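You operate a simulated robot arm through the tools that you are given. There is no shell and no other tool. Be economical: measure what you need, move in short steps, check, and stop when the job is done.

The job below is to be done with a simulated two-armed robot. You get a single attempt, and the scene is never put back.

## Task
Wipe the glue off the laminator's feed tray with the pink pad and push the tray in.
Fine: heat off and cool first; the glue is under the green pass board, which goes on the small wire rack; put the pad back; push the tray in by its white knob, up to the mouth. What is to be rubbed or washed off counts as gone when no trace of it is left.

The check looks at the end state, three seconds after you hand in, the way a careful person would. Anything else that was tipped, shoved, dropped, spilled or broken makes it a failure.

## Robot
Two 7-joint arms with fingered hands on one trunk, on a base that drives. Base frame: it is fixed to the floor where the robot stands at the start and does not move with it; the origin is under the middle of the robot, x ahead of it, y to its left, z up; the surface under the hand at the start is at about z = 840. Lengths are in mm, angles in degrees, forces in N, time in s.
The left shoulder is at the start at [183, 125, 1126], the right one opposite. With the tool pointing down near the work surface each hand reaches from about 580 to 960 mm from the robot's upright axis, wherever it stands, measured 20 degrees to its own side. Places, roughly: laminator feed tray [600, 0, 900]; pouch laminator [700, -100, 900]; red heat dial [800, 0, 900]; small wire rack [600, -200, 900]. Payload 3.7 kg a hand.
The tool frame of a hand sits at the grasp point between the pads (the TCP): z along the fingers, y along the line on which they close. The tips reach 25 mm beyond it. The gripper opens to 88 mm. The gripper's body begins 29 mm behind the TCP. The gripper is a hand of 5 fingers: y runs from the thumb to the fingers, the wrist lies at [-13, -97, -162] in the tool frame, and closing takes about 1.5 s.
Orientation is that of the tool frame in the base frame, as a unit quaternion [x, y, z, w]. With the fingers straight down and the wrist toward the robot, the tool's x, y and z point along [0, 1, 0], [1, 0, 0] and [0, 0, -1] of the base frame.

## Interface
- The arms move only by the tool step_arm. It takes "left_motion", "right_motion" or both (then of equal length, played together; a hand with none holds still); each is a list of rows, each a list of 2 entries, a list of its own where there are three numbers: the shift along the tool's x, y, z in units of 250 mm (1.0 is 250 mm), then the turn, a rotation vector about the tool's x, y, z in units of 90 degrees (1.0 is 90 degrees). In form: [[[x, y, z], [rx, ry, rz]], ...]. A call has 1 to 12 rows; each row is the pose to reach, as a shift and turn from the pose commanded when the call began, along the tool's axes at that moment. "left_jaw" and "right_jaw" are, for a hand that has rows, the finger opening in mm, from 0 to 88, set as the call begins (left out, the last holds). A call with a number of a shift or a turn outside -1 to 1 is refused whole. Each row takes 0.2 s and may step no farther than 50 mm and 8.6 degrees from the row before; otherwise, or with a gripper value out of range, the whole call is refused. Where a pose cannot be reached the arm comes as near as it can. A force on the tool above 60 N (or 10 N above the force at the start of the call, whichever is more), or a blocked arm, ends the call early, and 0.2 s more pass. The fingers move at their own pace (about 45 mm/s each) and stop on an object; they squeeze with about 27 N. The grip force told is the motor's: it shows also when the fingers shut on nothing. Time passes only in rows, and 0.2 s behind the last, so rows that repeat a pose let the fingers close. It gives the time, the measured TCP pose, the force on the tool (base axes), the opening and the grip force at its end, in the units of the frame above (readings bear some noise), with the torque about the TCP (base axes, N m) and any sound that the robot's microphone picked up, and new pictures: "show" is both (left out), scene, wrist or none (wrist: the cameras of the hands that moved).
- Cameras (640 x 400 px; columns grow to the right, rows downward): "scene" is now at [281.7, -9, 1271]; the picture's right is [0.05, -1.00, 0.00], its down [-0.49, -0.03, -0.87] and it looks along [0.87, 0.05, -0.49] (base axes); focal length 214 px, centre (320, 200). "left" rides on the left gripper at [-59, -79, -105] in its tool frame; the picture's right is [-0.73, -0.32, 0.61], its down [0.62, -0.68, 0.38] and it looks along [0.29, 0.66, 0.70] (tool axes); focal length 234 px, centre (320, 200). "right" rides on the right gripper at [59, -79, -105] in its tool frame; the picture's right is [-0.73, 0.32, -0.61], its down [-0.62, -0.68, 0.38] and it looks along [-0.29, 0.66, 0.70] (tool axes); focal length 234 px, centre (320, 200). There is no depth. A picture from a camera that has moved, and an enlarged one, comes with that camera's place and axes in the base frame and with its lens. The place of the scene camera against the robot may be out by one fixed shift of up to 25 mm in any direction.
- lift_body(by): slides the trunk up (or, below 0, down) by that many mm; the arms and the scene camera ride with it, the base frame stays. It gives what a move gives, with no picture.
- roll_base(legs): drives the robot by 1 to 6 legs, each [ahead, left, turn to the left] in mm, mm and degrees, along the robot's own axes; the way and the turn of a leg run together, so that a leg with both is an arc; at most 1500 mm and 180 degrees a leg. The arms and the cameras ride along, it lands a little off, and it stops where it bumps. It gives what a move gives, and a new picture of the scene camera.
- set_fingers(index, middle, ring, little, thumb_bend, thumb_turn, hand): sets how far each is bent, from 0 (flat) to 100 (curled in); at 30 the hand is open as for a grip, at 70 the pads meet at the TCP. One left out holds its place. A second passes; each finger stops where it meets its share of the squeeze, and holds until it gets a number again. A gripper value or a shape takes the hand back. It gives what a move gives, with no picture; readings hold the bend of each and the force on index, middle, ring, little, thumb and palm. thumb_turn goes from beside the hand (0) to across from the fingers (100), as for a grip.
- set_grasp(shape, hand): the hand has 5 fingers and takes this shape, open, in about a second: jaw (thumb against the fingers, like two jaws); tri (thumb and two fingers); tip (a fingertip pinch); poke (one finger out to press); point (the index stretched); flat (the hand flat); cup (the hand cupped); fist (a fist). The gripper value then closes the fingers along that shape, each until it touches; the sizes above hold for jaw. It gives what a move gives, with no picture.
- turn_head(pan, tilt): turns the head with the scene camera to pan (to the left, within 80 degrees either way) and tilt (down, from -29 to 69), counted from straight ahead of the robot. It gives what a move gives, and a new picture of the scene camera.
- inspect(camera, box): a new picture of the part [left, top, right, bottom] of that camera's present view, enlarged. The clock stands still meanwhile.
- job_done(): hands the job in; it is judged then, once.

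Work in short steps. Places have to be worked out from the pictures, the camera data and where the tool is seen: move nearer, look again, correct. Check each grasp and each placing, and mend what went wrong. You have 120 turns and 260 pictures in all, those below and enlarged ones among them. Open the grippers and draw the arms clear of the work before you hand the job in, unless the task says otherwise; then end with one line.

The tools are called after "Request:" as name(argument=value, ...) on one line, values as JSON. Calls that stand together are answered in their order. step_arm: Moves the arms, as the interface text tells. Its arguments: {"type":"object","properties":{"left_motion":{"type":"array"},"left_jaw":{"type":"number"},"right_motion":{"type":"array"},"right_jaw":{"type":"number"},"show":{"type":"string","enum":["both","scene","wrist","none"]}},"required":[]} The other tools are called the same way: lift_body (by) slides the trunk up or down; set_grasp (shape, hand) gives the hand a shape; set_fingers (index, middle, ring, little, thumb_bend, thumb_turn, hand) moves the fingers one by one; roll_base (legs) drives the base; turn_head (pan, tilt) turns the head that bears the scene camera; inspect (camera, box) takes an enlarged picture of a part of a camera's view; job_done () hands the job in.

At the start:

```text
time: 0.0
left_tcp_pos: [446.8, 189.0, 1254.7]
left_ee_rot: [0.707, 0.707, 0.0, -0.001]
left_wrist_force: [-0.9, 0.2, -0.1]
left_wrist_torque: [0.01, 0.01, 0.0]
left_opening: 87.9
left_gripper_force: 0.0
left_shape: jaw
left_bend: [30.0, 30.0, 30.0, 30.0, 30.0, 98.0]
left_finger forces: [0.0, 0.0, 0.0, 0.1, 0.1, 0.0]
right_tcp_pos: [517.9, -297.4, 1258.9]
right_ee_rot: [0.707, 0.707, 0.0, 0.001]
right_wrist_force: [0.1, -0.1, -0.2]
right_wrist_torque: [0.01, 0.0, 0.06]
right_opening: 87.8
right_gripper_force: 0.1
right_shape: jaw
right_bend: [30.0, 30.0, 30.0, 30.0, 30.0, 98.0]
right_finger forces: [0.1, 0.1, 0.0, 0.0, 0.0, 0.1]
trunk travel left (down, up): [-150.0, 265.0]
robot x, y, heading: [-0.0, -2.3, 0.0]
head pan, tilt: [3.1, 29.2]
```

scene: 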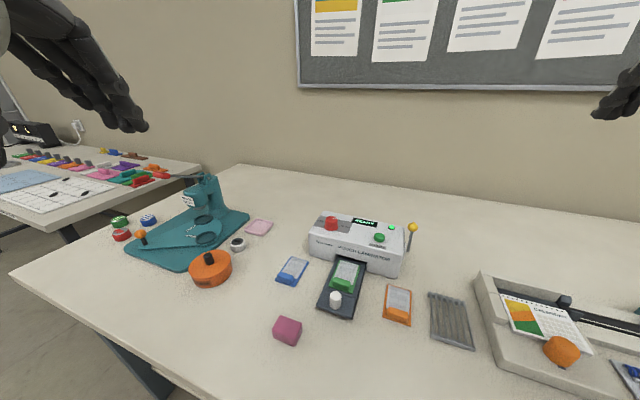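
right: 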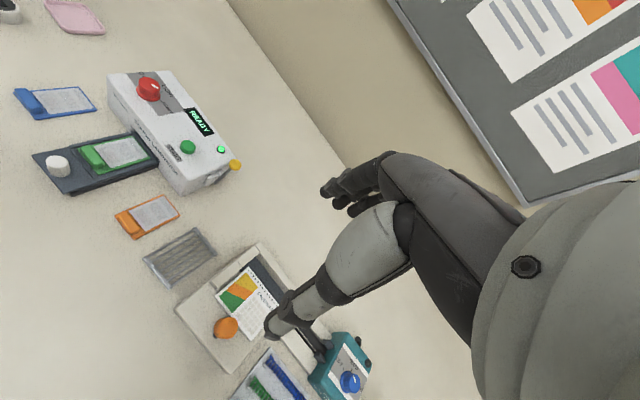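
left: 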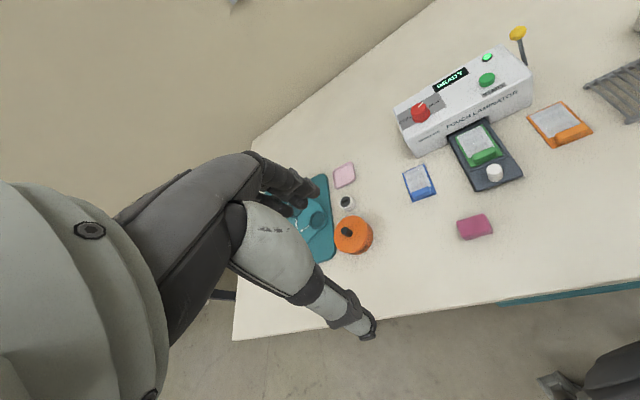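

The scene shows the laminator with its dial (red) and READY display, the tray with green pass board, two pinkish items and a wire rack. I enlarge the views to identify them.

Request:
inspect(camera="scene", box=[260, 200, 480, 350])

Request:
inspect(camera="left", box=[320, 20, 620, 250])

Request:
inspect(camera="right", box=[0, 0, 280, 300])

```text
2.67 times, centred on (370, 275) of scene
camera zoom: at [281.7, -9.0, 1271.0], right [0.05, -1.0, 0.0], down [-0.49, -0.03, -0.87], along [0.87, 0.05, -0.49], focal length 572 px, centre (187, 0)
```

zoom: 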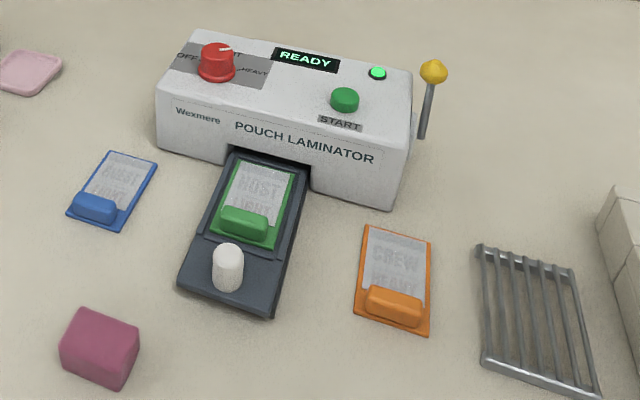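

```text
1.74 times, centred on (470, 135) of left
camera zoom: at [368.3, 131.1, 1359.4], right [-0.32, -0.73, -0.61], down [-0.68, 0.62, -0.38], along [0.66, 0.29, -0.7], focal length 407 px, centre (59, 313)
```

zoom: 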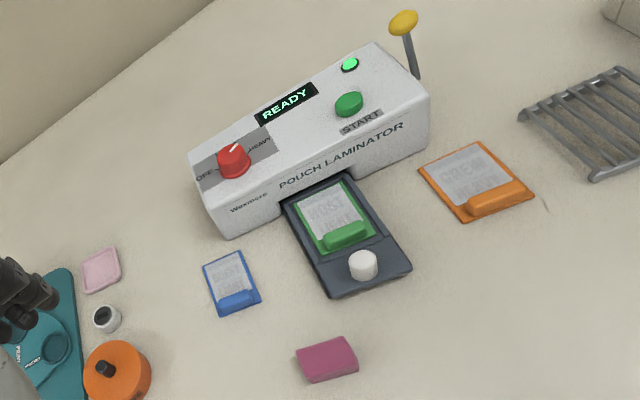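

```text
1.33 times, centred on (140, 150) of right
camera zoom: at [439.1, -239.1, 1363.0], right [0.32, -0.73, 0.61], down [-0.68, -0.62, -0.38], along [0.66, -0.29, -0.7], focal length 312 px, centre (560, 267)
```

zoom: 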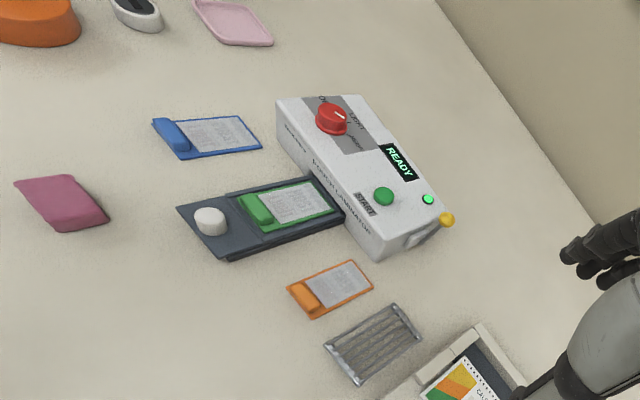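

Triangulating with the hand cameras: pad block ≈ (529,77,860), white knob ≈ (586,-13,890), dial top ≈ (770,-1,937). Near items are a bit close to the robot, so I back off 110 mm, then look closer.

Request:
roll_base(legs=[[-110, 0, 0]])

Request:
inspect(camera="scene", box=[220, 190, 340, 270])

```text
time: 1.2
left_tcp_pos: [340.6, 189.7, 1253.8]
left_ee_rot: [0.707, 0.708, 0.001, 0.0]
left_wrist_force: [0.0, 0.1, 1.0]
left_wrist_torque: [0.01, 0.01, -0.03]
left_opening: 87.7
left_gripper_force: 0.0
left_shape: jaw
left_bend: [30.0, 30.0, 30.0, 30.0, 30.0, 98.0]
left_finger forces: [0.0, 0.1, 0.0, 0.0, 0.0, 0.1]
right_tcp_pos: [410.9, -297.3, 1258.4]
right_ee_rot: [0.707, 0.707, -0.001, 0.0]
right_wrist_force: [0.0, 0.2, -0.1]
right_wrist_torque: [-0.02, -0.03, 0.02]
right_opening: 87.7
right_gripper_force: 0.0
right_shape: jaw
right_bend: [30.0, 30.0, 30.0, 30.0, 30.0, 98.0]
right_finger forces: [0.0, 0.0, 0.0, 0.1, 0.0, 0.0]
trunk travel left (down, up): [-150.0, 265.0]
robot x, y, heading: [-109.9, 0.5, 0.0]
head pan, tilt: [3.1, 29.2]
camera scene: at [172.9, -9.0, 1270.9], right [0.05, -1.0, 0.0], down [-0.49, -0.03, -0.87], along [0.87, 0.05, -0.49], focal length 214 px, centre (320, 200)
```

scene: 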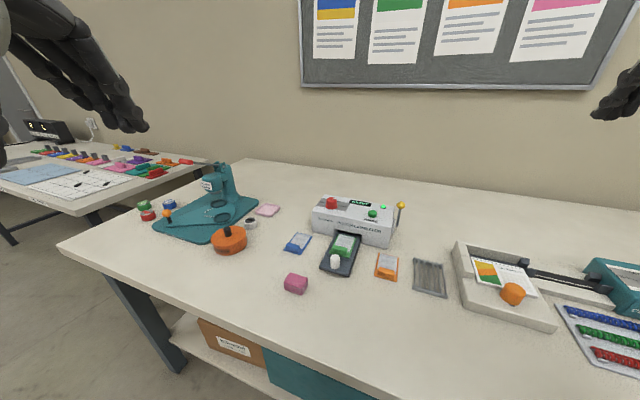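

```text
5.00 times, centred on (280, 230) of scene
camera zoom: at [172.9, -9.0, 1270.9], right [0.05, -1.0, 0.0], down [-0.49, -0.03, -0.87], along [0.87, 0.05, -0.49], focal length 1072 px, centre (520, 50)
```

zoom: 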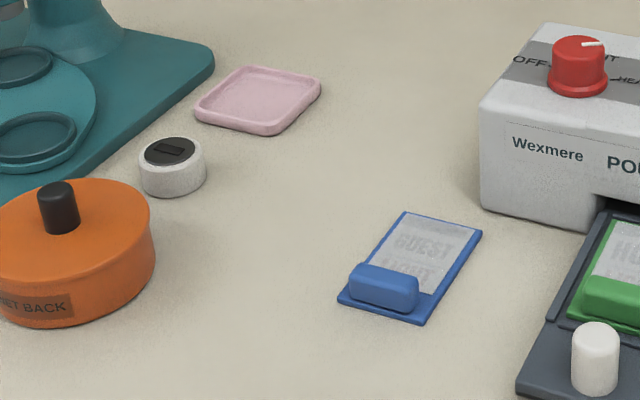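

Pink dish is empty; the magenta block is the pad and started on the table. I bring the left hand toward the dial first, staying high.

Request:
step_arm(left_motion=[[[-0.06, 0.15, 0.05], [0, 0, 0]], [[-0.12, 0.3, 0.1], [0, 0, 0]], [[-0.18, 0.45, 0.15], [0, 0, 0]], [[-0.24, 0.6, 0.2], [0, 0, 0]], [[-0.3, 0.75, 0.25], [0, 0, 0]], [[-0.36, 0.9, 0.3], [0, 0, 0]], [[-0.4, 0.98, 0.36], [0, 0, 0]]], show="wrist")

```text
time: 2.8
left_tcp_pos: [584.0, 87.2, 1163.8]
left_ee_rot: [0.707, 0.707, 0.0, 0.0]
left_wrist_force: [0.5, -0.1, 0.4]
left_wrist_torque: [-0.01, 0.0, 0.03]
left_opening: 87.8
left_gripper_force: 0.0
left_shape: jaw
left_bend: [30.0, 30.0, 30.0, 30.0, 30.0, 98.0]
left_finger forces: [0.0, 0.0, 0.1, 0.0, 0.0, 0.0]
right_tcp_pos: [411.7, -296.1, 1257.9]
right_ee_rot: [0.707, 0.707, 0.0, 0.0]
right_wrist_force: [0.7, -0.4, 0.7]
right_wrist_torque: [-0.02, -0.02, -0.01]
right_opening: 87.6
right_gripper_force: 0.1
right_shape: jaw
right_bend: [30.0, 30.0, 30.0, 30.0, 30.0, 98.0]
right_finger forces: [0.0, 0.0, 0.0, 0.0, 0.0, 0.1]
trunk travel left (down, up): [-150.0, 265.0]
robot x, y, heading: [-110.1, 0.5, -0.1]
head pan, tilt: [3.1, 29.2]
camera left: at [505.2, 29.3, 1269.2], right [-0.32, -0.73, -0.61], down [-0.68, 0.62, -0.38], along [0.66, 0.29, -0.7], focal length 234 px, centre (320, 200)
```

left: 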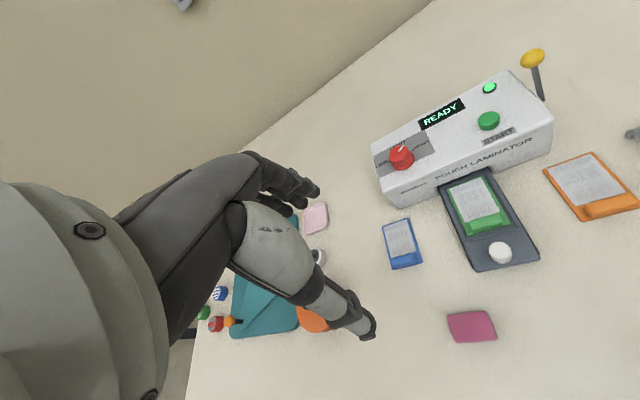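

Request:
inspect(camera="left", box=[360, 60, 560, 190])

Request:
inspect(camera="left", box=[370, 160, 570, 360])

```text
3.08 times, centred on (460, 125) of left
camera zoom: at [505.2, 29.3, 1269.2], right [-0.32, -0.73, -0.61], down [-0.68, 0.62, -0.38], along [0.66, 0.29, -0.7], focal length 720 px, centre (-111, 431)
```

zoom: 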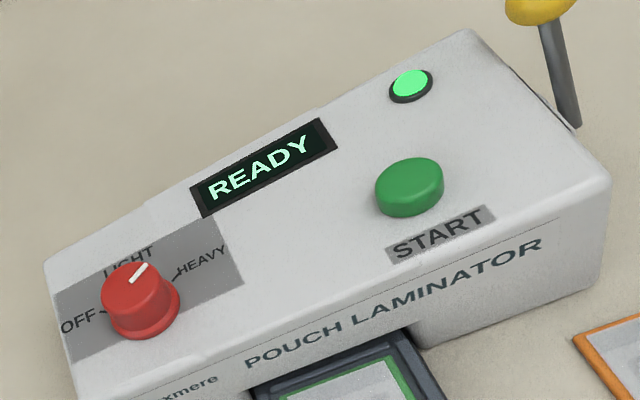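

```text
2.00 times, centred on (470, 260) of left
camera zoom: at [505.2, 29.3, 1269.2], right [-0.32, -0.73, -0.61], down [-0.68, 0.62, -0.38], along [0.66, 0.29, -0.7], focal length 468 px, centre (20, 80)
```

zoom: 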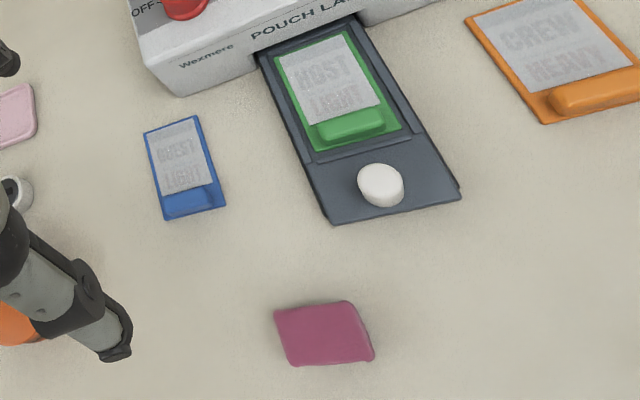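

The dial points at HEAVY (world ≈ -83°); OFF is about 120° counter-clockwise. I set the left hand to a three-finger grip and move over the dial, pre-turned clockwise ~60°.

Request:
set_grasp(shape="tri", hand="left")

Request:
step_arm(left_motion=[[[-0.045, 0.1, 0.05], [0, 0, 0.09]], [[-0.09, 0.2, 0.1], [0, 0, 0.18]], [[-0.135, 0.3, 0.15], [0, 0, 0.27]], [[-0.18, 0.4, 0.2], [0, 0, 0.36]], [[-0.225, 0.5, 0.25], [0, 0, 0.45]], [[-0.27, 0.6, 0.3], [0, 0, 0.54]], [[-0.315, 0.7, 0.35], [0, 0, 0.63]], [[-0.356, 0.752, 0.4], [0, 0, 0.67]]])

```text
time: 3.7
left_tcp_pos: [583.8, 87.6, 1165.0]
left_ee_rot: [0.707, 0.707, 0.0, 0.0]
left_wrist_force: [-0.1, 0.1, -0.7]
left_wrist_torque: [0.01, 0.0, 0.0]
left_opening: 87.6
left_gripper_force: 0.0
left_shape: tri
left_bend: [30.0, 30.0, 99.0, 99.0, 30.0, 98.0]
left_finger forces: [0.0, 0.1, 0.0, 0.0, 0.1, 0.1]
right_tcp_pos: [410.4, -298.3, 1258.7]
right_ee_rot: [0.707, 0.707, 0.001, -0.001]
right_wrist_force: [0.1, -0.4, -0.4]
right_wrist_torque: [0.0, 0.0, 0.04]
right_opening: 87.9
right_gripper_force: 0.0
right_shape: jaw
right_bend: [30.0, 30.0, 30.0, 30.0, 30.0, 98.0]
right_finger forces: [0.0, 0.0, 0.0, 0.0, 0.1, 0.1]
trunk travel left (down, up): [-150.0, 265.0]
robot x, y, heading: [-108.3, -0.2, -0.2]
head pan, tilt: [3.1, 29.2]
```

```text
time: 5.5
left_tcp_pos: [730.8, 3.5, 1046.5]
left_ee_rot: [0.967, 0.256, -0.001, 0.0]
left_wrist_force: [0.6, -0.9, -0.7]
left_wrist_torque: [-0.03, 0.01, 0.02]
left_opening: 87.5
left_gripper_force: 0.0
left_shape: tri
left_bend: [30.0, 30.0, 99.0, 99.0, 30.0, 98.0]
left_finger forces: [0.0, 0.1, 0.1, 0.1, 0.1, 0.0]
left hand out of reach, approached as far as the arm can: row 7, 8
right_tcp_pos: [413.6, -295.0, 1258.3]
right_ee_rot: [0.707, 0.707, -0.002, -0.001]
right_wrist_force: [0.2, -0.5, -0.1]
right_wrist_torque: [0.01, 0.02, -0.02]
right_opening: 87.7
right_gripper_force: 0.0
right_shape: jaw
right_bend: [30.0, 30.0, 30.0, 30.0, 30.0, 98.0]
right_finger forces: [0.1, 0.1, 0.0, 0.1, 0.0, 0.0]
trunk travel left (down, up): [-150.0, 265.0]
robot x, y, heading: [-110.4, 1.3, -0.1]
head pan, tilt: [3.1, 29.2]
camera scene: at [175.6, -8.0, 1270.0], right [0.05, -1.0, 0.0], down [-0.49, -0.03, -0.87], along [0.87, 0.05, -0.49], focal length 214 px, centre (320, 200)
camera left: at [640.5, 43.6, 1152.4], right [-0.79, -0.08, -0.61], down [0.2, 0.9, -0.39], along [0.58, -0.43, -0.7], focal length 234 px, centre (320, 200)
```

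scene: 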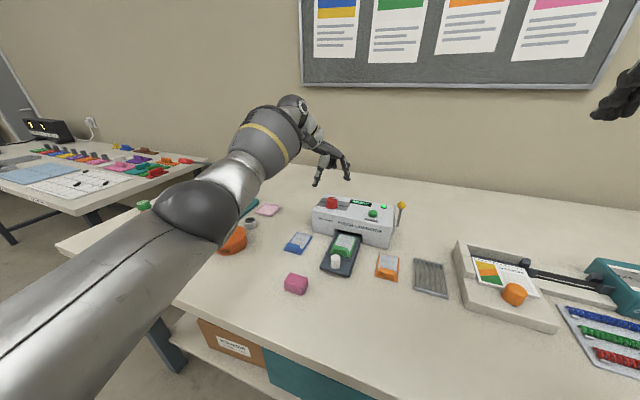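
left: 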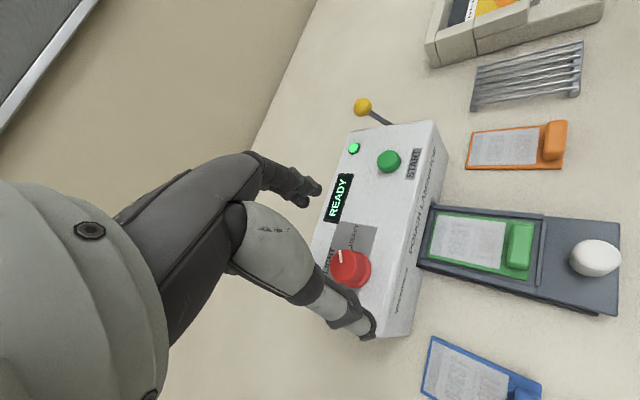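

Out of reach at this yaw; I drive 100 mm ahead (hand at z 1046 stays well above the machine).

Request:
roll_base(legs=[[90, 0, 0]])

```text
time: 6.6
left_tcp_pos: [818.6, 3.8, 1049.4]
left_ee_rot: [0.967, 0.256, 0.0, 0.0]
left_wrist_force: [-0.4, -0.2, -0.5]
left_wrist_torque: [0.01, -0.03, -0.01]
left_opening: 87.6
left_gripper_force: 0.1
left_shape: tri
left_bend: [30.0, 30.0, 99.0, 99.0, 30.0, 98.0]
left_finger forces: [0.1, 0.0, 0.0, 0.1, 0.0, 0.0]
right_tcp_pos: [499.3, -296.6, 1257.6]
right_ee_rot: [0.707, 0.707, 0.0, 0.001]
right_wrist_force: [-0.7, -1.2, 0.2]
right_wrist_torque: [-0.03, -0.03, 0.01]
right_opening: 87.6
right_gripper_force: 0.0
right_shape: jaw
right_bend: [30.0, 30.0, 30.0, 30.0, 30.0, 98.0]
right_finger forces: [0.0, 0.1, 0.0, 0.1, 0.1, 0.1]
trunk travel left (down, up): [-150.0, 265.0]
robot x, y, heading: [-18.5, 2.5, -0.0]
head pan, tilt: [3.1, 29.2]
camera scene: at [262.5, -9.1, 1271.0], right [0.05, -1.0, 0.0], down [-0.49, -0.03, -0.87], along [0.87, 0.05, -0.49], focal length 214 px, centre (320, 200)
```

scene: 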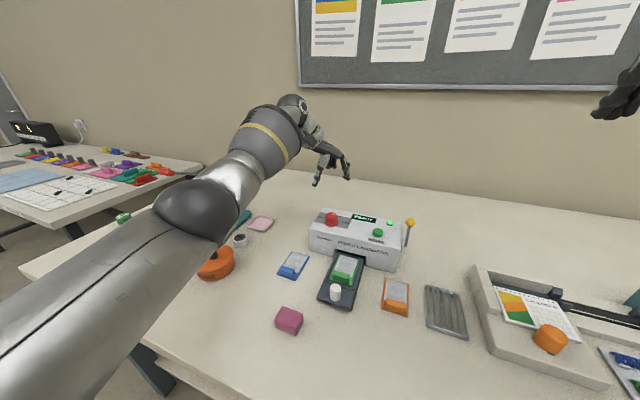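

Now I centre over the dial at ≈(772,-2) and descend to about z=1000, then look.

Request:
step_arm(left_motion=[[[-0.06, -0.025, 0.07], [0, 0, 0]], [[-0.12, -0.05, 0.13], [0, 0, 0]], [[-0.172, -0.07, 0.2], [0, 0, 0]]])

Request:
inspect(camera="left", box=[270, 150, 490, 370])

```text
time: 7.4
left_tcp_pos: [774.0, -0.9, 1000.3]
left_ee_rot: [0.966, 0.257, -0.001, 0.0]
left_wrist_force: [-0.8, 0.1, -0.2]
left_wrist_torque: [0.01, -0.01, 0.02]
left_opening: 87.6
left_gripper_force: 0.1
left_shape: tri
left_bend: [30.0, 30.0, 99.0, 99.0, 30.0, 98.0]
left_finger forces: [0.1, 0.1, 0.0, 0.0, 0.1, 0.0]
right_tcp_pos: [497.9, -296.9, 1258.2]
right_ee_rot: [0.707, 0.707, 0.0, 0.0]
right_wrist_force: [0.0, 0.3, 0.3]
right_wrist_torque: [0.02, 0.0, 0.02]
right_opening: 87.9
right_gripper_force: 0.1
right_shape: jaw
right_bend: [30.0, 30.0, 30.0, 30.0, 30.0, 98.0]
right_finger forces: [0.1, 0.0, 0.0, 0.1, 0.0, 0.0]
trunk travel left (down, up): [-150.0, 265.0]
robot x, y, heading: [-20.7, 2.3, 0.0]
head pan, tilt: [3.1, 29.2]
camera scene: at [262.4, -8.9, 1270.9], right [0.05, -1.0, 0.0], down [-0.49, -0.03, -0.87], along [0.87, 0.05, -0.49], focal length 214 px, centre (320, 200)
camera left: at [683.1, 38.1, 1105.9], right [-0.79, -0.08, -0.61], down [0.2, 0.9, -0.38], along [0.58, -0.43, -0.7], focal length 234 px, centre (320, 200)
```

scene: 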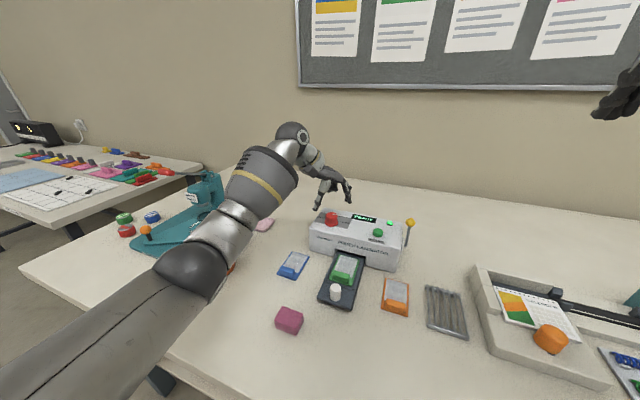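
left: 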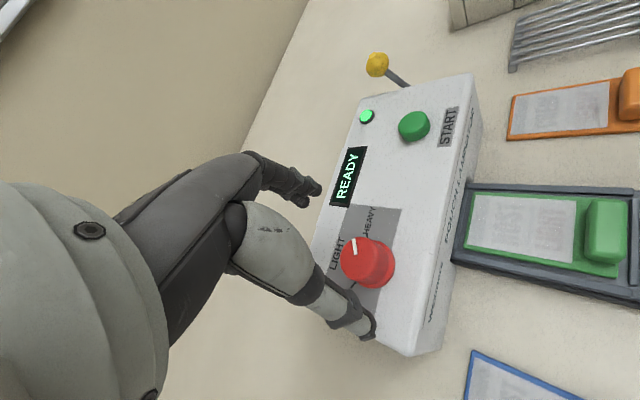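

```text
1.82 times, centred on (380, 260) of left
camera zoom: at [683.1, 38.1, 1105.9], right [-0.79, -0.08, -0.61], down [0.2, 0.9, -0.38], along [0.58, -0.43, -0.7], focal length 426 px, centre (211, 91)
```

zoom: 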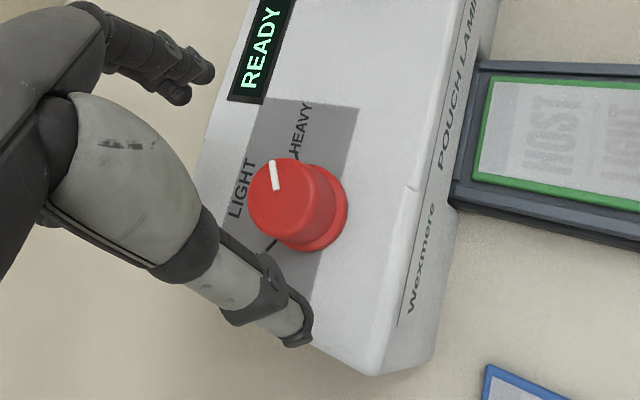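

Hand is centred over the dial (top ≈945, base ≈919). I descend to z≈952, then close.

Request:
step_arm(left_motion=[[[0, 0, 0.05], [0, 0, 0]], [[0, 0, 0.1], [0, 0, 0]], [[0, 0, 0.15], [0, 0, 0]], [[0, 0, 0.19], [0, 0, 0]]], show="wrist")

Request:
step_arm(left_motion=[[[0, 0, 0], [0, 0, 0]], [[0, 0, 0], [0, 0, 0]], [[0, 0, 0], [0, 0, 0]], [[0, 0, 0], [0, 0, 0]], [[0, 0, 0], [0, 0, 0]], [[0, 0, 0], [0, 0, 0]], [[0, 0, 0], [0, 0, 0]]], left_jaw=0)

Request:
inspect(camera="left", box=[240, 130, 480, 370])

```text
time: 8.4
left_tcp_pos: [772.4, -3.0, 952.1]
left_ee_rot: [0.967, 0.257, 0.001, 0.0]
left_wrist_force: [0.7, 0.6, 0.7]
left_wrist_torque: [-0.02, -0.01, 0.0]
left_opening: 87.5
left_gripper_force: 0.0
left_shape: tri
left_bend: [30.0, 30.0, 99.0, 99.0, 30.0, 98.0]
left_finger forces: [0.1, 0.0, 0.0, 0.0, 0.0, 0.0]
right_tcp_pos: [499.6, -296.5, 1258.5]
right_ee_rot: [0.707, 0.707, 0.0, 0.0]
right_wrist_force: [0.6, -0.8, 0.2]
right_wrist_torque: [-0.01, -0.01, 0.01]
right_opening: 87.4
right_gripper_force: 0.1
right_shape: jaw
right_bend: [30.0, 30.0, 30.0, 30.0, 30.0, 98.0]
right_finger forces: [0.0, 0.0, 0.1, 0.1, 0.0, 0.1]
trunk travel left (down, up): [-150.0, 265.0]
robot x, y, heading: [-22.7, 4.0, -0.2]
head pan, tilt: [3.1, 29.2]
camera left: at [682.0, 36.2, 1057.6], right [-0.79, -0.08, -0.61], down [0.2, 0.9, -0.38], along [0.58, -0.43, -0.7], focal length 234 px, centre (320, 200)
```

left: 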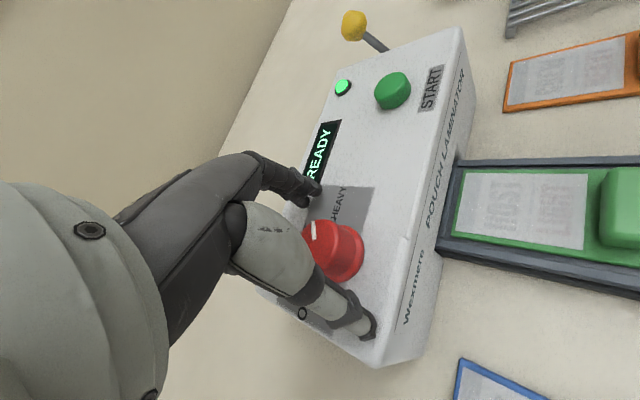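

```text
time: 10.0
left_tcp_pos: [771.4, -2.6, 952.3]
left_ee_rot: [0.967, 0.256, 0.0, 0.0]
left_wrist_force: [-0.9, -0.5, -0.1]
left_wrist_torque: [-0.02, 0.01, 0.03]
left_opening: 29.1
left_gripper_force: 26.9
left_shape: tri
left_bend: [74.0, 57.0, 100.0, 100.0, 72.0, 100.0]
left_finger forces: [12.1, 12.0, 0.0, 0.0, 24.1, 0.1]
right_tcp_pos: [499.8, -297.9, 1259.4]
right_ee_rot: [0.707, 0.707, 0.0, 0.0]
right_wrist_force: [0.6, 0.4, -0.4]
right_wrist_torque: [0.01, 0.02, 0.02]
right_opening: 87.6
right_gripper_force: 0.1
right_shape: jaw
right_bend: [30.0, 30.0, 30.0, 30.0, 30.0, 98.0]
right_finger forces: [0.1, 0.0, 0.0, 0.0, 0.0, 0.1]
trunk travel left (down, up): [-150.0, 265.0]
robot x, y, heading: [-20.1, -2.0, -0.1]
head pan, tilt: [3.1, 29.2]
camera scene: at [262.0, -9.1, 1271.0], right [0.05, -1.0, 0.0], down [-0.49, -0.03, -0.87], along [0.87, 0.05, -0.49], focal length 214 px, centre (320, 200)
camera left: at [681.9, 36.2, 1058.1], right [-0.79, -0.08, -0.61], down [0.2, 0.9, -0.38], along [0.58, -0.43, -0.7], focal length 234 px, centre (320, 200)
```

scene: 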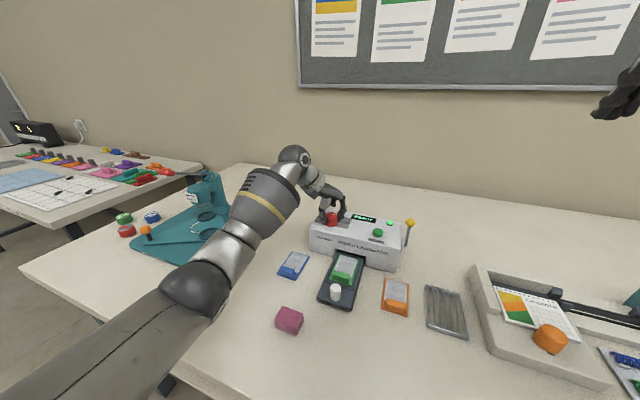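
left: 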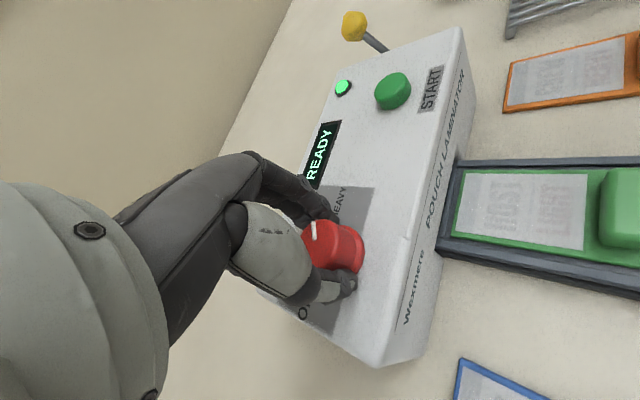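

```text
1.67 times, centred on (360, 250) of left
camera zoom: at [681.9, 36.2, 1058.1], right [-0.79, -0.08, -0.61], down [0.2, 0.9, -0.38], along [0.58, -0.43, -0.7], focal length 390 px, centre (253, 117)
```

zoom: 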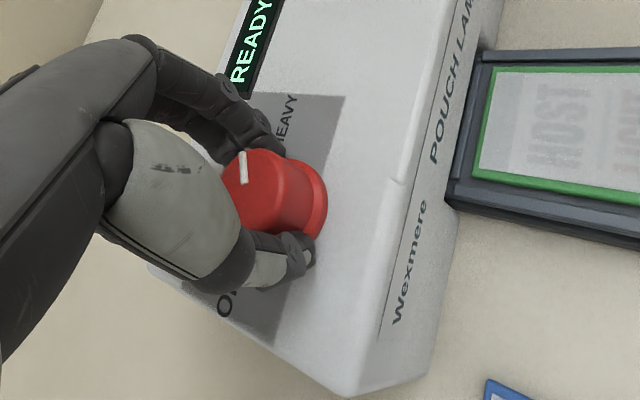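

Gripped firmly on the dial. I turn it counter-clockwise 80° in 8° steps.

Request:
step_arm(left_motion=[[[0, 0, 0], [0, 0, -0.09]], [[0, 0, 0], [0, 0, -0.18]], [[0, 0, 0], [0, 0, -0.27]], [[0, 0, 0], [0, 0, -0.36]], [[0, 0, 0], [0, 0, -0.45]], [[0, 0, 0], [0, 0, -0.54]], [[0, 0, 0], [0, 0, -0.63]], [[0, 0, 0], [0, 0, -0.72]], [[0, 0, 0], [0, 0, -0.81]], [[0, 0, 0], [0, 0, -0.9]]])

Request:
inspect(camera="left", box=[240, 50, 480, 290])

```text
time: 12.2
left_tcp_pos: [773.6, -1.7, 953.8]
left_ee_rot: [0.567, 0.823, 0.0, 0.001]
left_wrist_force: [9.5, 5.0, 4.5]
left_wrist_torque: [0.12, -0.37, -0.06]
left_opening: 28.1
left_gripper_force: 26.9
left_shape: tri
left_bend: [74.0, 55.0, 100.0, 100.0, 72.0, 100.0]
left_finger forces: [15.4, 17.1, 0.0, 0.0, 22.1, 0.0]
right_tcp_pos: [500.2, -297.4, 1258.7]
right_ee_rot: [0.707, 0.707, -0.001, 0.0]
right_wrist_force: [0.6, 0.4, 0.8]
right_wrist_torque: [-0.03, -0.02, -0.01]
right_opening: 87.8
right_gripper_force: 0.1
right_shape: jaw
right_bend: [30.0, 30.0, 30.0, 30.0, 30.0, 98.0]
right_finger forces: [0.0, 0.0, 0.1, 0.1, 0.0, 0.1]
trunk travel left (down, up): [-150.0, 265.0]
robot x, y, heading: [-19.8, 0.9, -0.1]
head pan, tilt: [3.1, 29.2]
camera scene: at [262.7, -8.5, 1270.9], right [0.05, -1.0, 0.0], down [-0.49, -0.03, -0.87], along [0.87, 0.05, -0.49], focal length 214 px, centre (320, 200)
camera left: at [719.7, -85.1, 1058.0], right [-0.04, -0.79, -0.61], down [-0.86, 0.34, -0.38], along [0.51, 0.51, -0.7], focal length 234 px, centre (320, 200)
```

scene: 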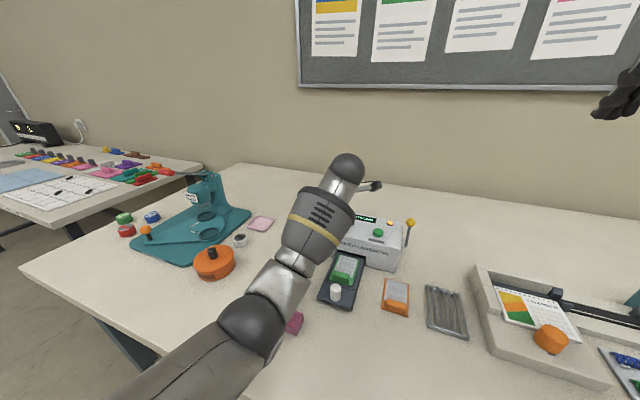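
left: 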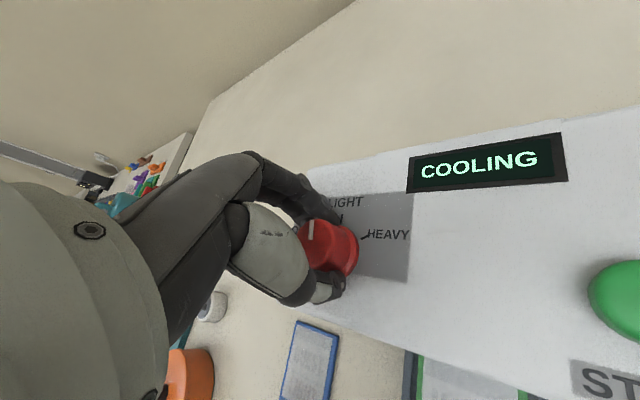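

```text
1.67 times, centred on (360, 170) of left
camera zoom: at [719.7, -85.1, 1058.0], right [-0.04, -0.79, -0.61], down [-0.86, 0.34, -0.38], along [0.51, 0.51, -0.7], focal length 390 px, centre (253, 250)
```

zoom: 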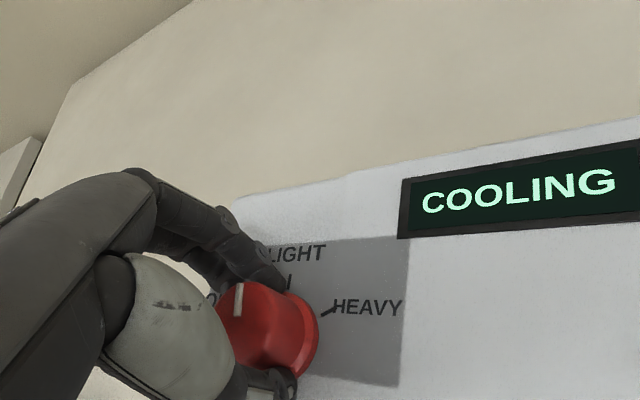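

Display says COOLING, but the pointer has 40° to go to reach OFF. Continue turning.

Request:
step_arm(left_motion=[[[0, 0, 0], [0, 0, -0.09]], [[0, 0, 0], [0, 0, -0.18]], [[0, 0, 0], [0, 0, -0.27]], [[0, 0, 0], [0, 0, -0.36]], [[0, 0, 0], [0, 0, -0.43]]], show="wrist")

Request:
inspect(camera="left", box=[240, 100, 480, 340])

```text
time: 13.4
left_tcp_pos: [773.6, -1.8, 952.3]
left_ee_rot: [0.262, 0.965, 0.0, 0.0]
left_wrist_force: [6.8, 12.6, 7.1]
left_wrist_torque: [0.42, -0.27, -0.02]
left_opening: 27.7
left_gripper_force: 27.1
left_shape: tri
left_bend: [73.0, 53.0, 100.0, 100.0, 73.0, 100.0]
left_finger forces: [17.0, 18.9, 0.1, 0.0, 20.7, 0.0]
right_tcp_pos: [499.2, -296.0, 1259.8]
right_ee_rot: [0.707, 0.707, -0.001, 0.001]
right_wrist_force: [-0.6, -0.2, -0.1]
right_wrist_torque: [0.0, 0.0, -0.01]
right_opening: 87.6
right_gripper_force: 0.0
right_shape: jaw
right_bend: [30.0, 30.0, 30.0, 30.0, 30.0, 98.0]
right_finger forces: [0.0, 0.0, 0.1, 0.0, 0.0, 0.0]
trunk travel left (down, up): [-150.0, 265.0]
robot x, y, heading: [-15.1, 0.7, -0.1]
head pan, tilt: [3.1, 29.2]
camera left: at [782.8, -99.0, 1058.0], right [0.46, -0.65, -0.61], down [-0.88, -0.27, -0.38], along [0.08, 0.71, -0.7], focal length 234 px, centre (320, 200)
```

left: 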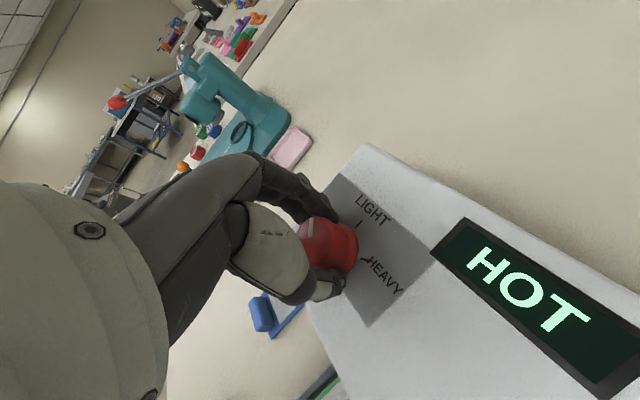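

```text
1.67 times, centred on (360, 220) of left
camera zoom: at [782.8, -99.0, 1058.0], right [0.46, -0.65, -0.61], down [-0.88, -0.27, -0.38], along [0.08, 0.71, -0.7], focal length 390 px, centre (253, 167)
```

zoom: 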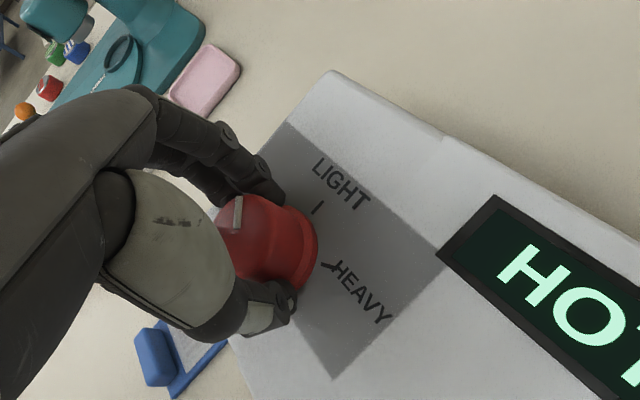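

Display now HOT (heat off, residual heat). I open the hand, rise, and check the pointer.

Request:
step_arm(left_motion=[[[0, 0, 0], [0, 0, 0]], [[0, 0, 0], [0, 0, 0]], [[0, 0, 0], [0, 0, 0]], [[0, 0, 0], [0, 0, 0]], [[0, 0, 0], [0, 0, 0]], [[0, 0, -0.1], [0, 0, 0]], [[0, 0, -0.2], [0, 0, 0]], [[0, 0, -0.35], [0, 0, 0]]], left_jaw=88, show="wrist")

Request:
inspect(camera="left", box=[300, 140, 500, 340])

```text
time: 15.2
left_tcp_pos: [770.7, -2.6, 1041.7]
left_ee_rot: [0.264, 0.964, 0.0, 0.001]
left_wrist_force: [-0.5, -0.6, 0.5]
left_wrist_torque: [0.02, 0.0, 0.02]
left_opening: 87.7
left_gripper_force: 0.0
left_shape: tri
left_bend: [30.0, 30.0, 99.0, 99.0, 30.0, 98.0]
left_finger forces: [0.0, 0.1, 0.1, 0.0, 0.0, 0.0]
right_tcp_pos: [497.9, -297.2, 1260.1]
right_ee_rot: [0.707, 0.707, 0.0, 0.001]
right_wrist_force: [0.0, 0.1, 0.8]
right_wrist_torque: [0.0, 0.01, 0.01]
right_opening: 87.7
right_gripper_force: 0.0
right_shape: jaw
right_bend: [30.0, 30.0, 30.0, 30.0, 30.0, 98.0]
right_finger forces: [0.0, 0.1, 0.0, 0.0, 0.1, 0.1]
trunk travel left (down, up): [-150.0, 265.0]
robot x, y, heading: [-19.4, -0.5, 0.1]
head pan, tilt: [3.1, 29.2]
camera left: at [780.4, -100.3, 1147.9], right [0.46, -0.65, -0.61], down [-0.88, -0.27, -0.38], along [0.09, 0.71, -0.7], focal length 234 px, centre (320, 200)
```

left: 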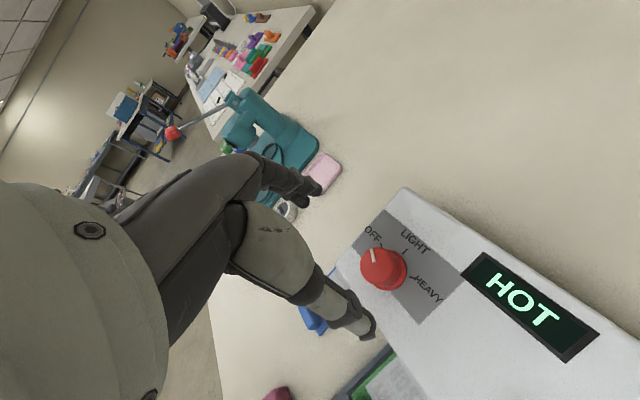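

```text
2.00 times, centred on (400, 240) of left
camera zoom: at [780.4, -100.3, 1147.9], right [0.46, -0.65, -0.61], down [-0.88, -0.27, -0.38], along [0.09, 0.71, -0.7], focal length 468 px, centre (160, 120)
```

zoom: 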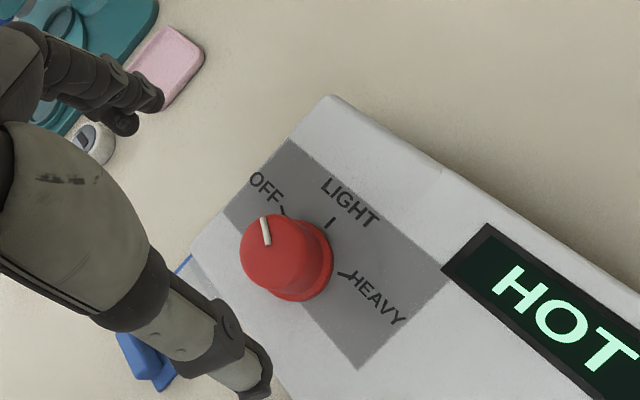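

Dial points at OFF. I retract the left hand up/left while undoing its yaw, and restore jaw shape afterwards.

Request:
step_arm(left_motion=[[[0.05, 0, -0.1], [0, 0, 0.08]], [[0.13, 0.02, -0.2], [0, 0, 0.16]], [[0.24, 0.05, -0.3], [0, 0, 0.25]], [[0.36, 0.08, -0.32], [0, 0, 0.34]], [[0.5, 0.11, -0.32], [0, 0, 0.43]], [[0.62, 0.15, -0.32], [0, 0, 0.52]], [[0.73, 0.18, -0.32], [0, 0, 0.6]], [[0.82, 0.21, -0.32], [0, 0, 0.66]]], show="wrist")

Request:
set_grasp(shape="jaw", hand="left")

Request:
roll_base(legs=[[-95, 0, 0]])

Request:
inspect(camera="scene", box=[270, 180, 480, 310])

```text
time: 17.0
left_tcp_pos: [692.5, 153.7, 1081.2]
left_ee_rot: [0.707, 0.707, 0.0, 0.001]
left_wrist_force: [0.0, 0.5, 0.1]
left_wrist_torque: [-0.01, 0.02, -0.01]
left_opening: 87.6
left_gripper_force: 0.0
left_shape: tri
left_bend: [30.0, 30.0, 99.0, 99.0, 30.0, 98.0]
left_finger forces: [0.0, 0.0, 0.0, 0.0, 0.0, 0.0]
left hand out of reach, approached as far as the arm can: row 2, 3, 4, 5, 6, 7, 8
right_tcp_pos: [498.4, -297.1, 1257.8]
right_ee_rot: [0.707, 0.707, 0.0, 0.0]
right_wrist_force: [-0.1, 0.5, 0.3]
right_wrist_torque: [-0.02, 0.02, 0.0]
right_opening: 88.0
right_gripper_force: 0.1
right_shape: jaw
right_bend: [30.0, 30.0, 30.0, 30.0, 30.0, 98.0]
right_finger forces: [0.0, 0.0, 0.0, 0.1, 0.1, 0.1]
trunk travel left (down, up): [-150.0, 265.0]
robot x, y, heading: [-21.8, 2.8, 0.2]
head pan, tilt: [3.1, 29.2]
camera left: at [613.1, 95.7, 1185.7], right [-0.32, -0.73, -0.61], down [-0.68, 0.62, -0.38], along [0.66, 0.29, -0.69], focal length 234 px, centre (320, 200)
```

left: 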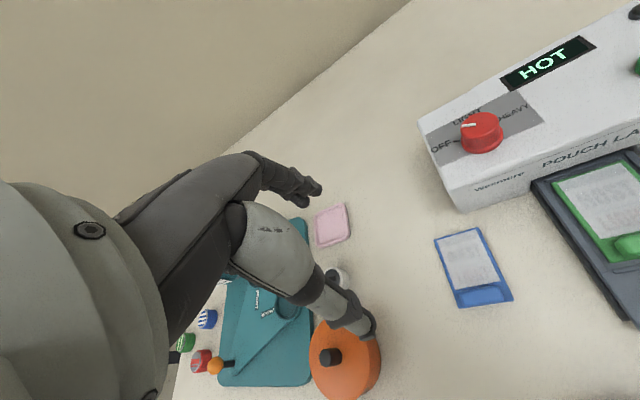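

```text
time: 17.9
left_tcp_pos: [693.4, 154.1, 1080.8]
left_ee_rot: [0.707, 0.707, 0.0, 0.001]
left_wrist_force: [0.3, 0.2, 0.2]
left_wrist_torque: [-0.03, 0.02, -0.01]
left_opening: 87.6
left_gripper_force: 0.0
left_shape: jaw
left_bend: [30.0, 30.0, 30.0, 30.0, 30.0, 98.0]
left_finger forces: [0.1, 0.0, 0.1, 0.1, 0.0, 0.0]
right_tcp_pos: [499.3, -297.3, 1259.4]
right_ee_rot: [0.707, 0.707, 0.0, -0.001]
right_wrist_force: [0.7, -0.1, 0.5]
right_wrist_torque: [0.0, 0.02, 0.01]
right_opening: 87.8
right_gripper_force: 0.1
right_shape: jaw
right_bend: [30.0, 30.0, 30.0, 30.0, 30.0, 98.0]
right_finger forces: [0.0, 0.1, 0.0, 0.0, 0.0, 0.1]
trunk travel left (down, up): [-150.0, 265.0]
robot x, y, heading: [-18.5, 1.7, -0.1]
head pan, tilt: [3.1, 29.2]
```

```text
time: 19.0
left_tcp_pos: [599.1, 153.8, 1080.9]
left_ee_rot: [0.707, 0.707, 0.001, 0.001]
left_wrist_force: [-0.1, -0.2, 0.3]
left_wrist_torque: [0.01, 0.0, 0.03]
left_opening: 87.8
left_gripper_force: 0.1
left_shape: jaw
left_bend: [30.0, 30.0, 30.0, 30.0, 30.0, 98.0]
left_finger forces: [0.1, 0.1, 0.0, 0.1, 0.0, 0.0]
right_tcp_pos: [405.8, -297.9, 1259.0]
right_ee_rot: [0.707, 0.707, 0.0, -0.001]
right_wrist_force: [0.7, 0.2, -0.6]
right_wrist_torque: [0.0, 0.03, 0.02]
right_opening: 87.9
right_gripper_force: 0.1
right_shape: jaw
right_bend: [30.0, 30.0, 30.0, 30.0, 30.0, 98.0]
right_finger forces: [0.0, 0.0, 0.0, 0.0, 0.0, 0.0]
trunk travel left (down, up): [-150.0, 265.0]
robot x, y, heading: [-111.9, -0.1, 0.1]
head pan, tilt: [3.1, 29.2]
camera scene: at [168.4, -9.1, 1271.0], right [0.05, -1.0, 0.0], down [-0.49, -0.03, -0.87], along [0.87, 0.05, -0.49], focal length 214 px, centre (320, 200)
```

scene: 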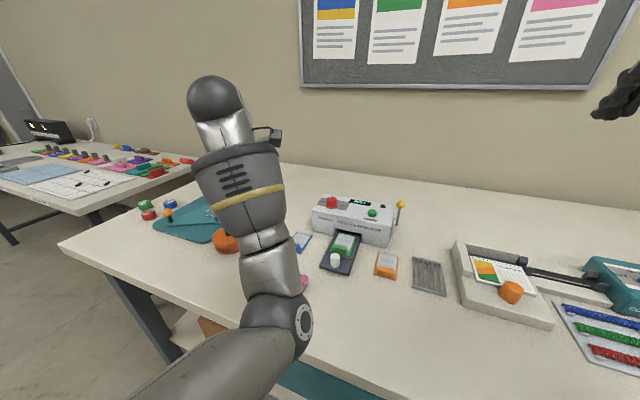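

```text
3.05 times, centred on (375, 245) of scene
camera zoom: at [168.4, -9.1, 1271.0], right [0.05, -1.0, 0.0], down [-0.49, -0.03, -0.87], along [0.87, 0.05, -0.49], focal length 654 px, centre (152, 63)
```

zoom: 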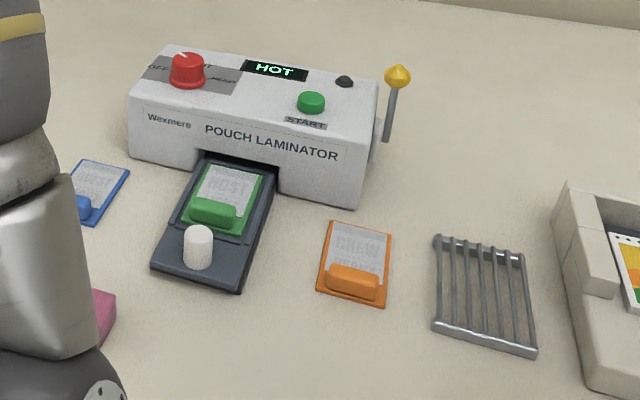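

Heater lamp is out. While it cools I bring the right hand over toward the tray for a close look.

Request:
step_arm(right_motion=[[[0.06, 0.1, 0.1], [0, 0, 0]], [[0.13, 0.2, 0.2], [0, 0, 0]], [[0.2, 0.3, 0.3], [0, 0, 0]], [[0.28, 0.4, 0.4], [0, 0, 0]], [[0.36, 0.5, 0.5], [0, 0, 0]], [[0.44, 0.6, 0.6], [0, 0, 0]], [[0.52, 0.7, 0.7], [0, 0, 0]], [[0.58, 0.78, 0.8], [0, 0, 0]]], show="wrist")

Request:
inspect(camera="right", box=[0, 80, 240, 320])

```text
time: 20.8
left_tcp_pos: [600.1, 154.3, 1079.2]
left_ee_rot: [0.707, 0.707, 0.0, 0.0]
left_wrist_force: [-0.4, 0.1, 0.6]
left_wrist_torque: [-0.01, -0.01, 0.01]
left_opening: 87.7
left_gripper_force: 0.0
left_shape: jaw
left_bend: [30.0, 30.0, 30.0, 30.0, 30.0, 98.0]
left_finger forces: [0.0, 0.0, 0.0, 0.0, 0.0, 0.1]
right_tcp_pos: [600.7, -152.0, 1054.6]
right_ee_rot: [0.707, 0.707, -0.001, -0.001]
right_wrist_force: [-0.5, 0.0, -0.3]
right_wrist_torque: [0.0, -0.02, 0.02]
right_opening: 87.9
right_gripper_force: 0.0
right_shape: jaw
right_bend: [30.0, 30.0, 30.0, 30.0, 30.0, 98.0]
right_finger forces: [0.0, 0.0, 0.0, 0.0, 0.0, 0.1]
trunk travel left (down, up): [-150.0, 265.0]
robot x, y, heading: [-111.2, 3.2, 0.2]
head pan, tilt: [3.1, 29.2]
camera right: at [521.3, -93.8, 1158.9], right [0.32, -0.73, 0.61], down [-0.68, -0.62, -0.38], along [0.66, -0.29, -0.7], focal length 234 px, centre (320, 200)
```

right: 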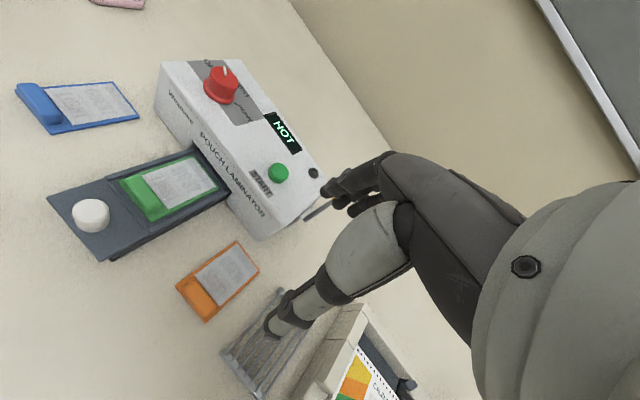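

```text
1.67 times, centred on (120, 200) of right
camera zoom: at [521.3, -93.8, 1158.9], right [0.32, -0.73, 0.61], down [-0.68, -0.62, -0.38], along [0.66, -0.29, -0.7], focal length 390 px, centre (653, 200)
```

zoom: 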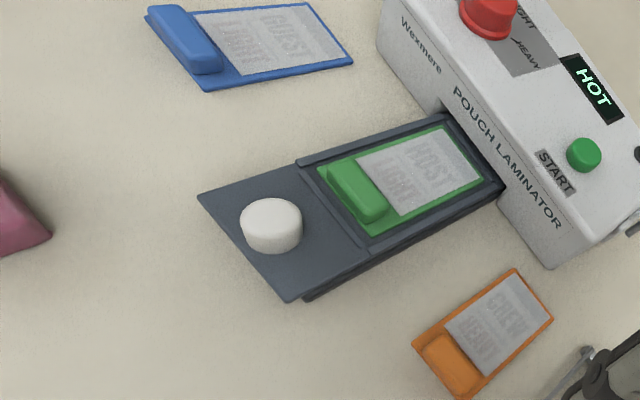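

Still HOT. The green board has a grip bar ≈(626,-25) and the knob ≈(588,-11). I move the right hand above the bar (stay at z≈990), yawed to the tray axis, to measure the gaps.

Request:
step_arm(right_motion=[[[0.1, 0.02, 0.05], [0, 0, 0.06]], [[0.2, 0.04, 0.1], [0, 0, 0.12]], [[0.3, 0.06, 0.15], [0, 0, 0.18]], [[0.4, 0.08, 0.2], [0, 0, 0.22]], [[0.508, 0.104, 0.256], [0, 0, 0.22]]], show="both")

Request:
inspect(camera="right", box=[140, 100, 380, 340])

```text
time: 22.0
left_tcp_pos: [600.4, 154.4, 1080.8]
left_ee_rot: [0.707, 0.707, 0.0, 0.0]
left_wrist_force: [0.2, 0.4, -0.2]
left_wrist_torque: [-0.01, 0.04, 0.01]
left_opening: 87.6
left_gripper_force: 0.1
left_shape: jaw
left_bend: [30.0, 30.0, 30.0, 30.0, 30.0, 98.0]
left_finger forces: [0.0, 0.0, 0.0, 0.1, 0.0, 0.1]
right_tcp_pos: [625.5, -25.1, 994.3]
right_ee_rot: [0.819, 0.574, 0.0, -0.001]
right_wrist_force: [-0.3, -0.3, 0.7]
right_wrist_torque: [-0.01, 0.01, 0.01]
right_opening: 87.6
right_gripper_force: 0.1
right_shape: jaw
right_bend: [30.0, 30.0, 30.0, 30.0, 30.0, 98.0]
right_finger forces: [0.0, 0.1, 0.0, 0.0, 0.0, 0.1]
trunk travel left (down, up): [-150.0, 265.0]
robot x, y, heading: [-112.1, 2.8, -0.0]
head pan, tilt: [3.1, 29.2]
camera scene: at [169.1, -8.5, 1270.9], right [0.05, -1.0, 0.0], down [-0.49, -0.03, -0.87], along [0.87, 0.05, -0.49], focal length 214 px, centre (320, 200)
camera right: at [570.5, 56.3, 1098.4], right [0.06, -0.79, 0.61], down [-0.85, -0.36, -0.38], along [0.52, -0.5, -0.7], focal length 234 px, centre (320, 200)
```

scene: 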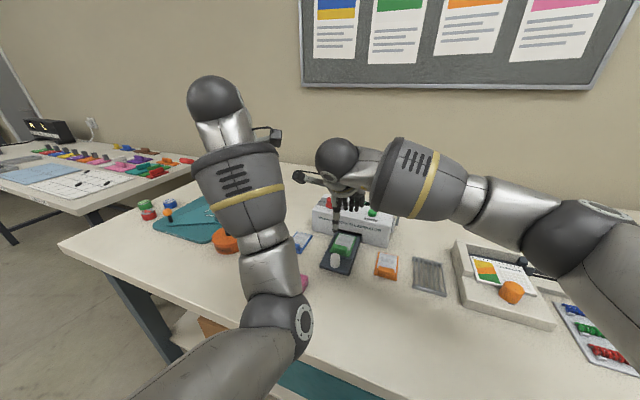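
right: 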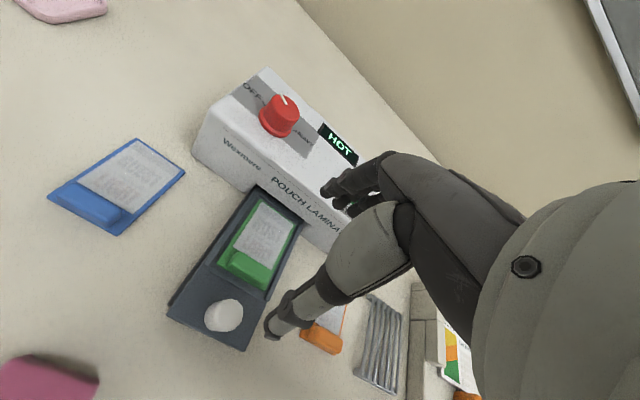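

```text
1.67 times, centred on (260, 220) of right
camera zoom: at [570.5, 56.3, 1098.4], right [0.06, -0.79, 0.61], down [-0.85, -0.36, -0.38], along [0.52, -0.5, -0.7], focal length 390 px, centre (420, 167)
```

zoom: 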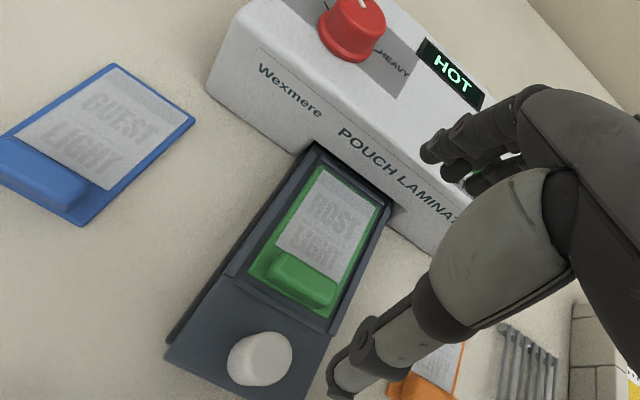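

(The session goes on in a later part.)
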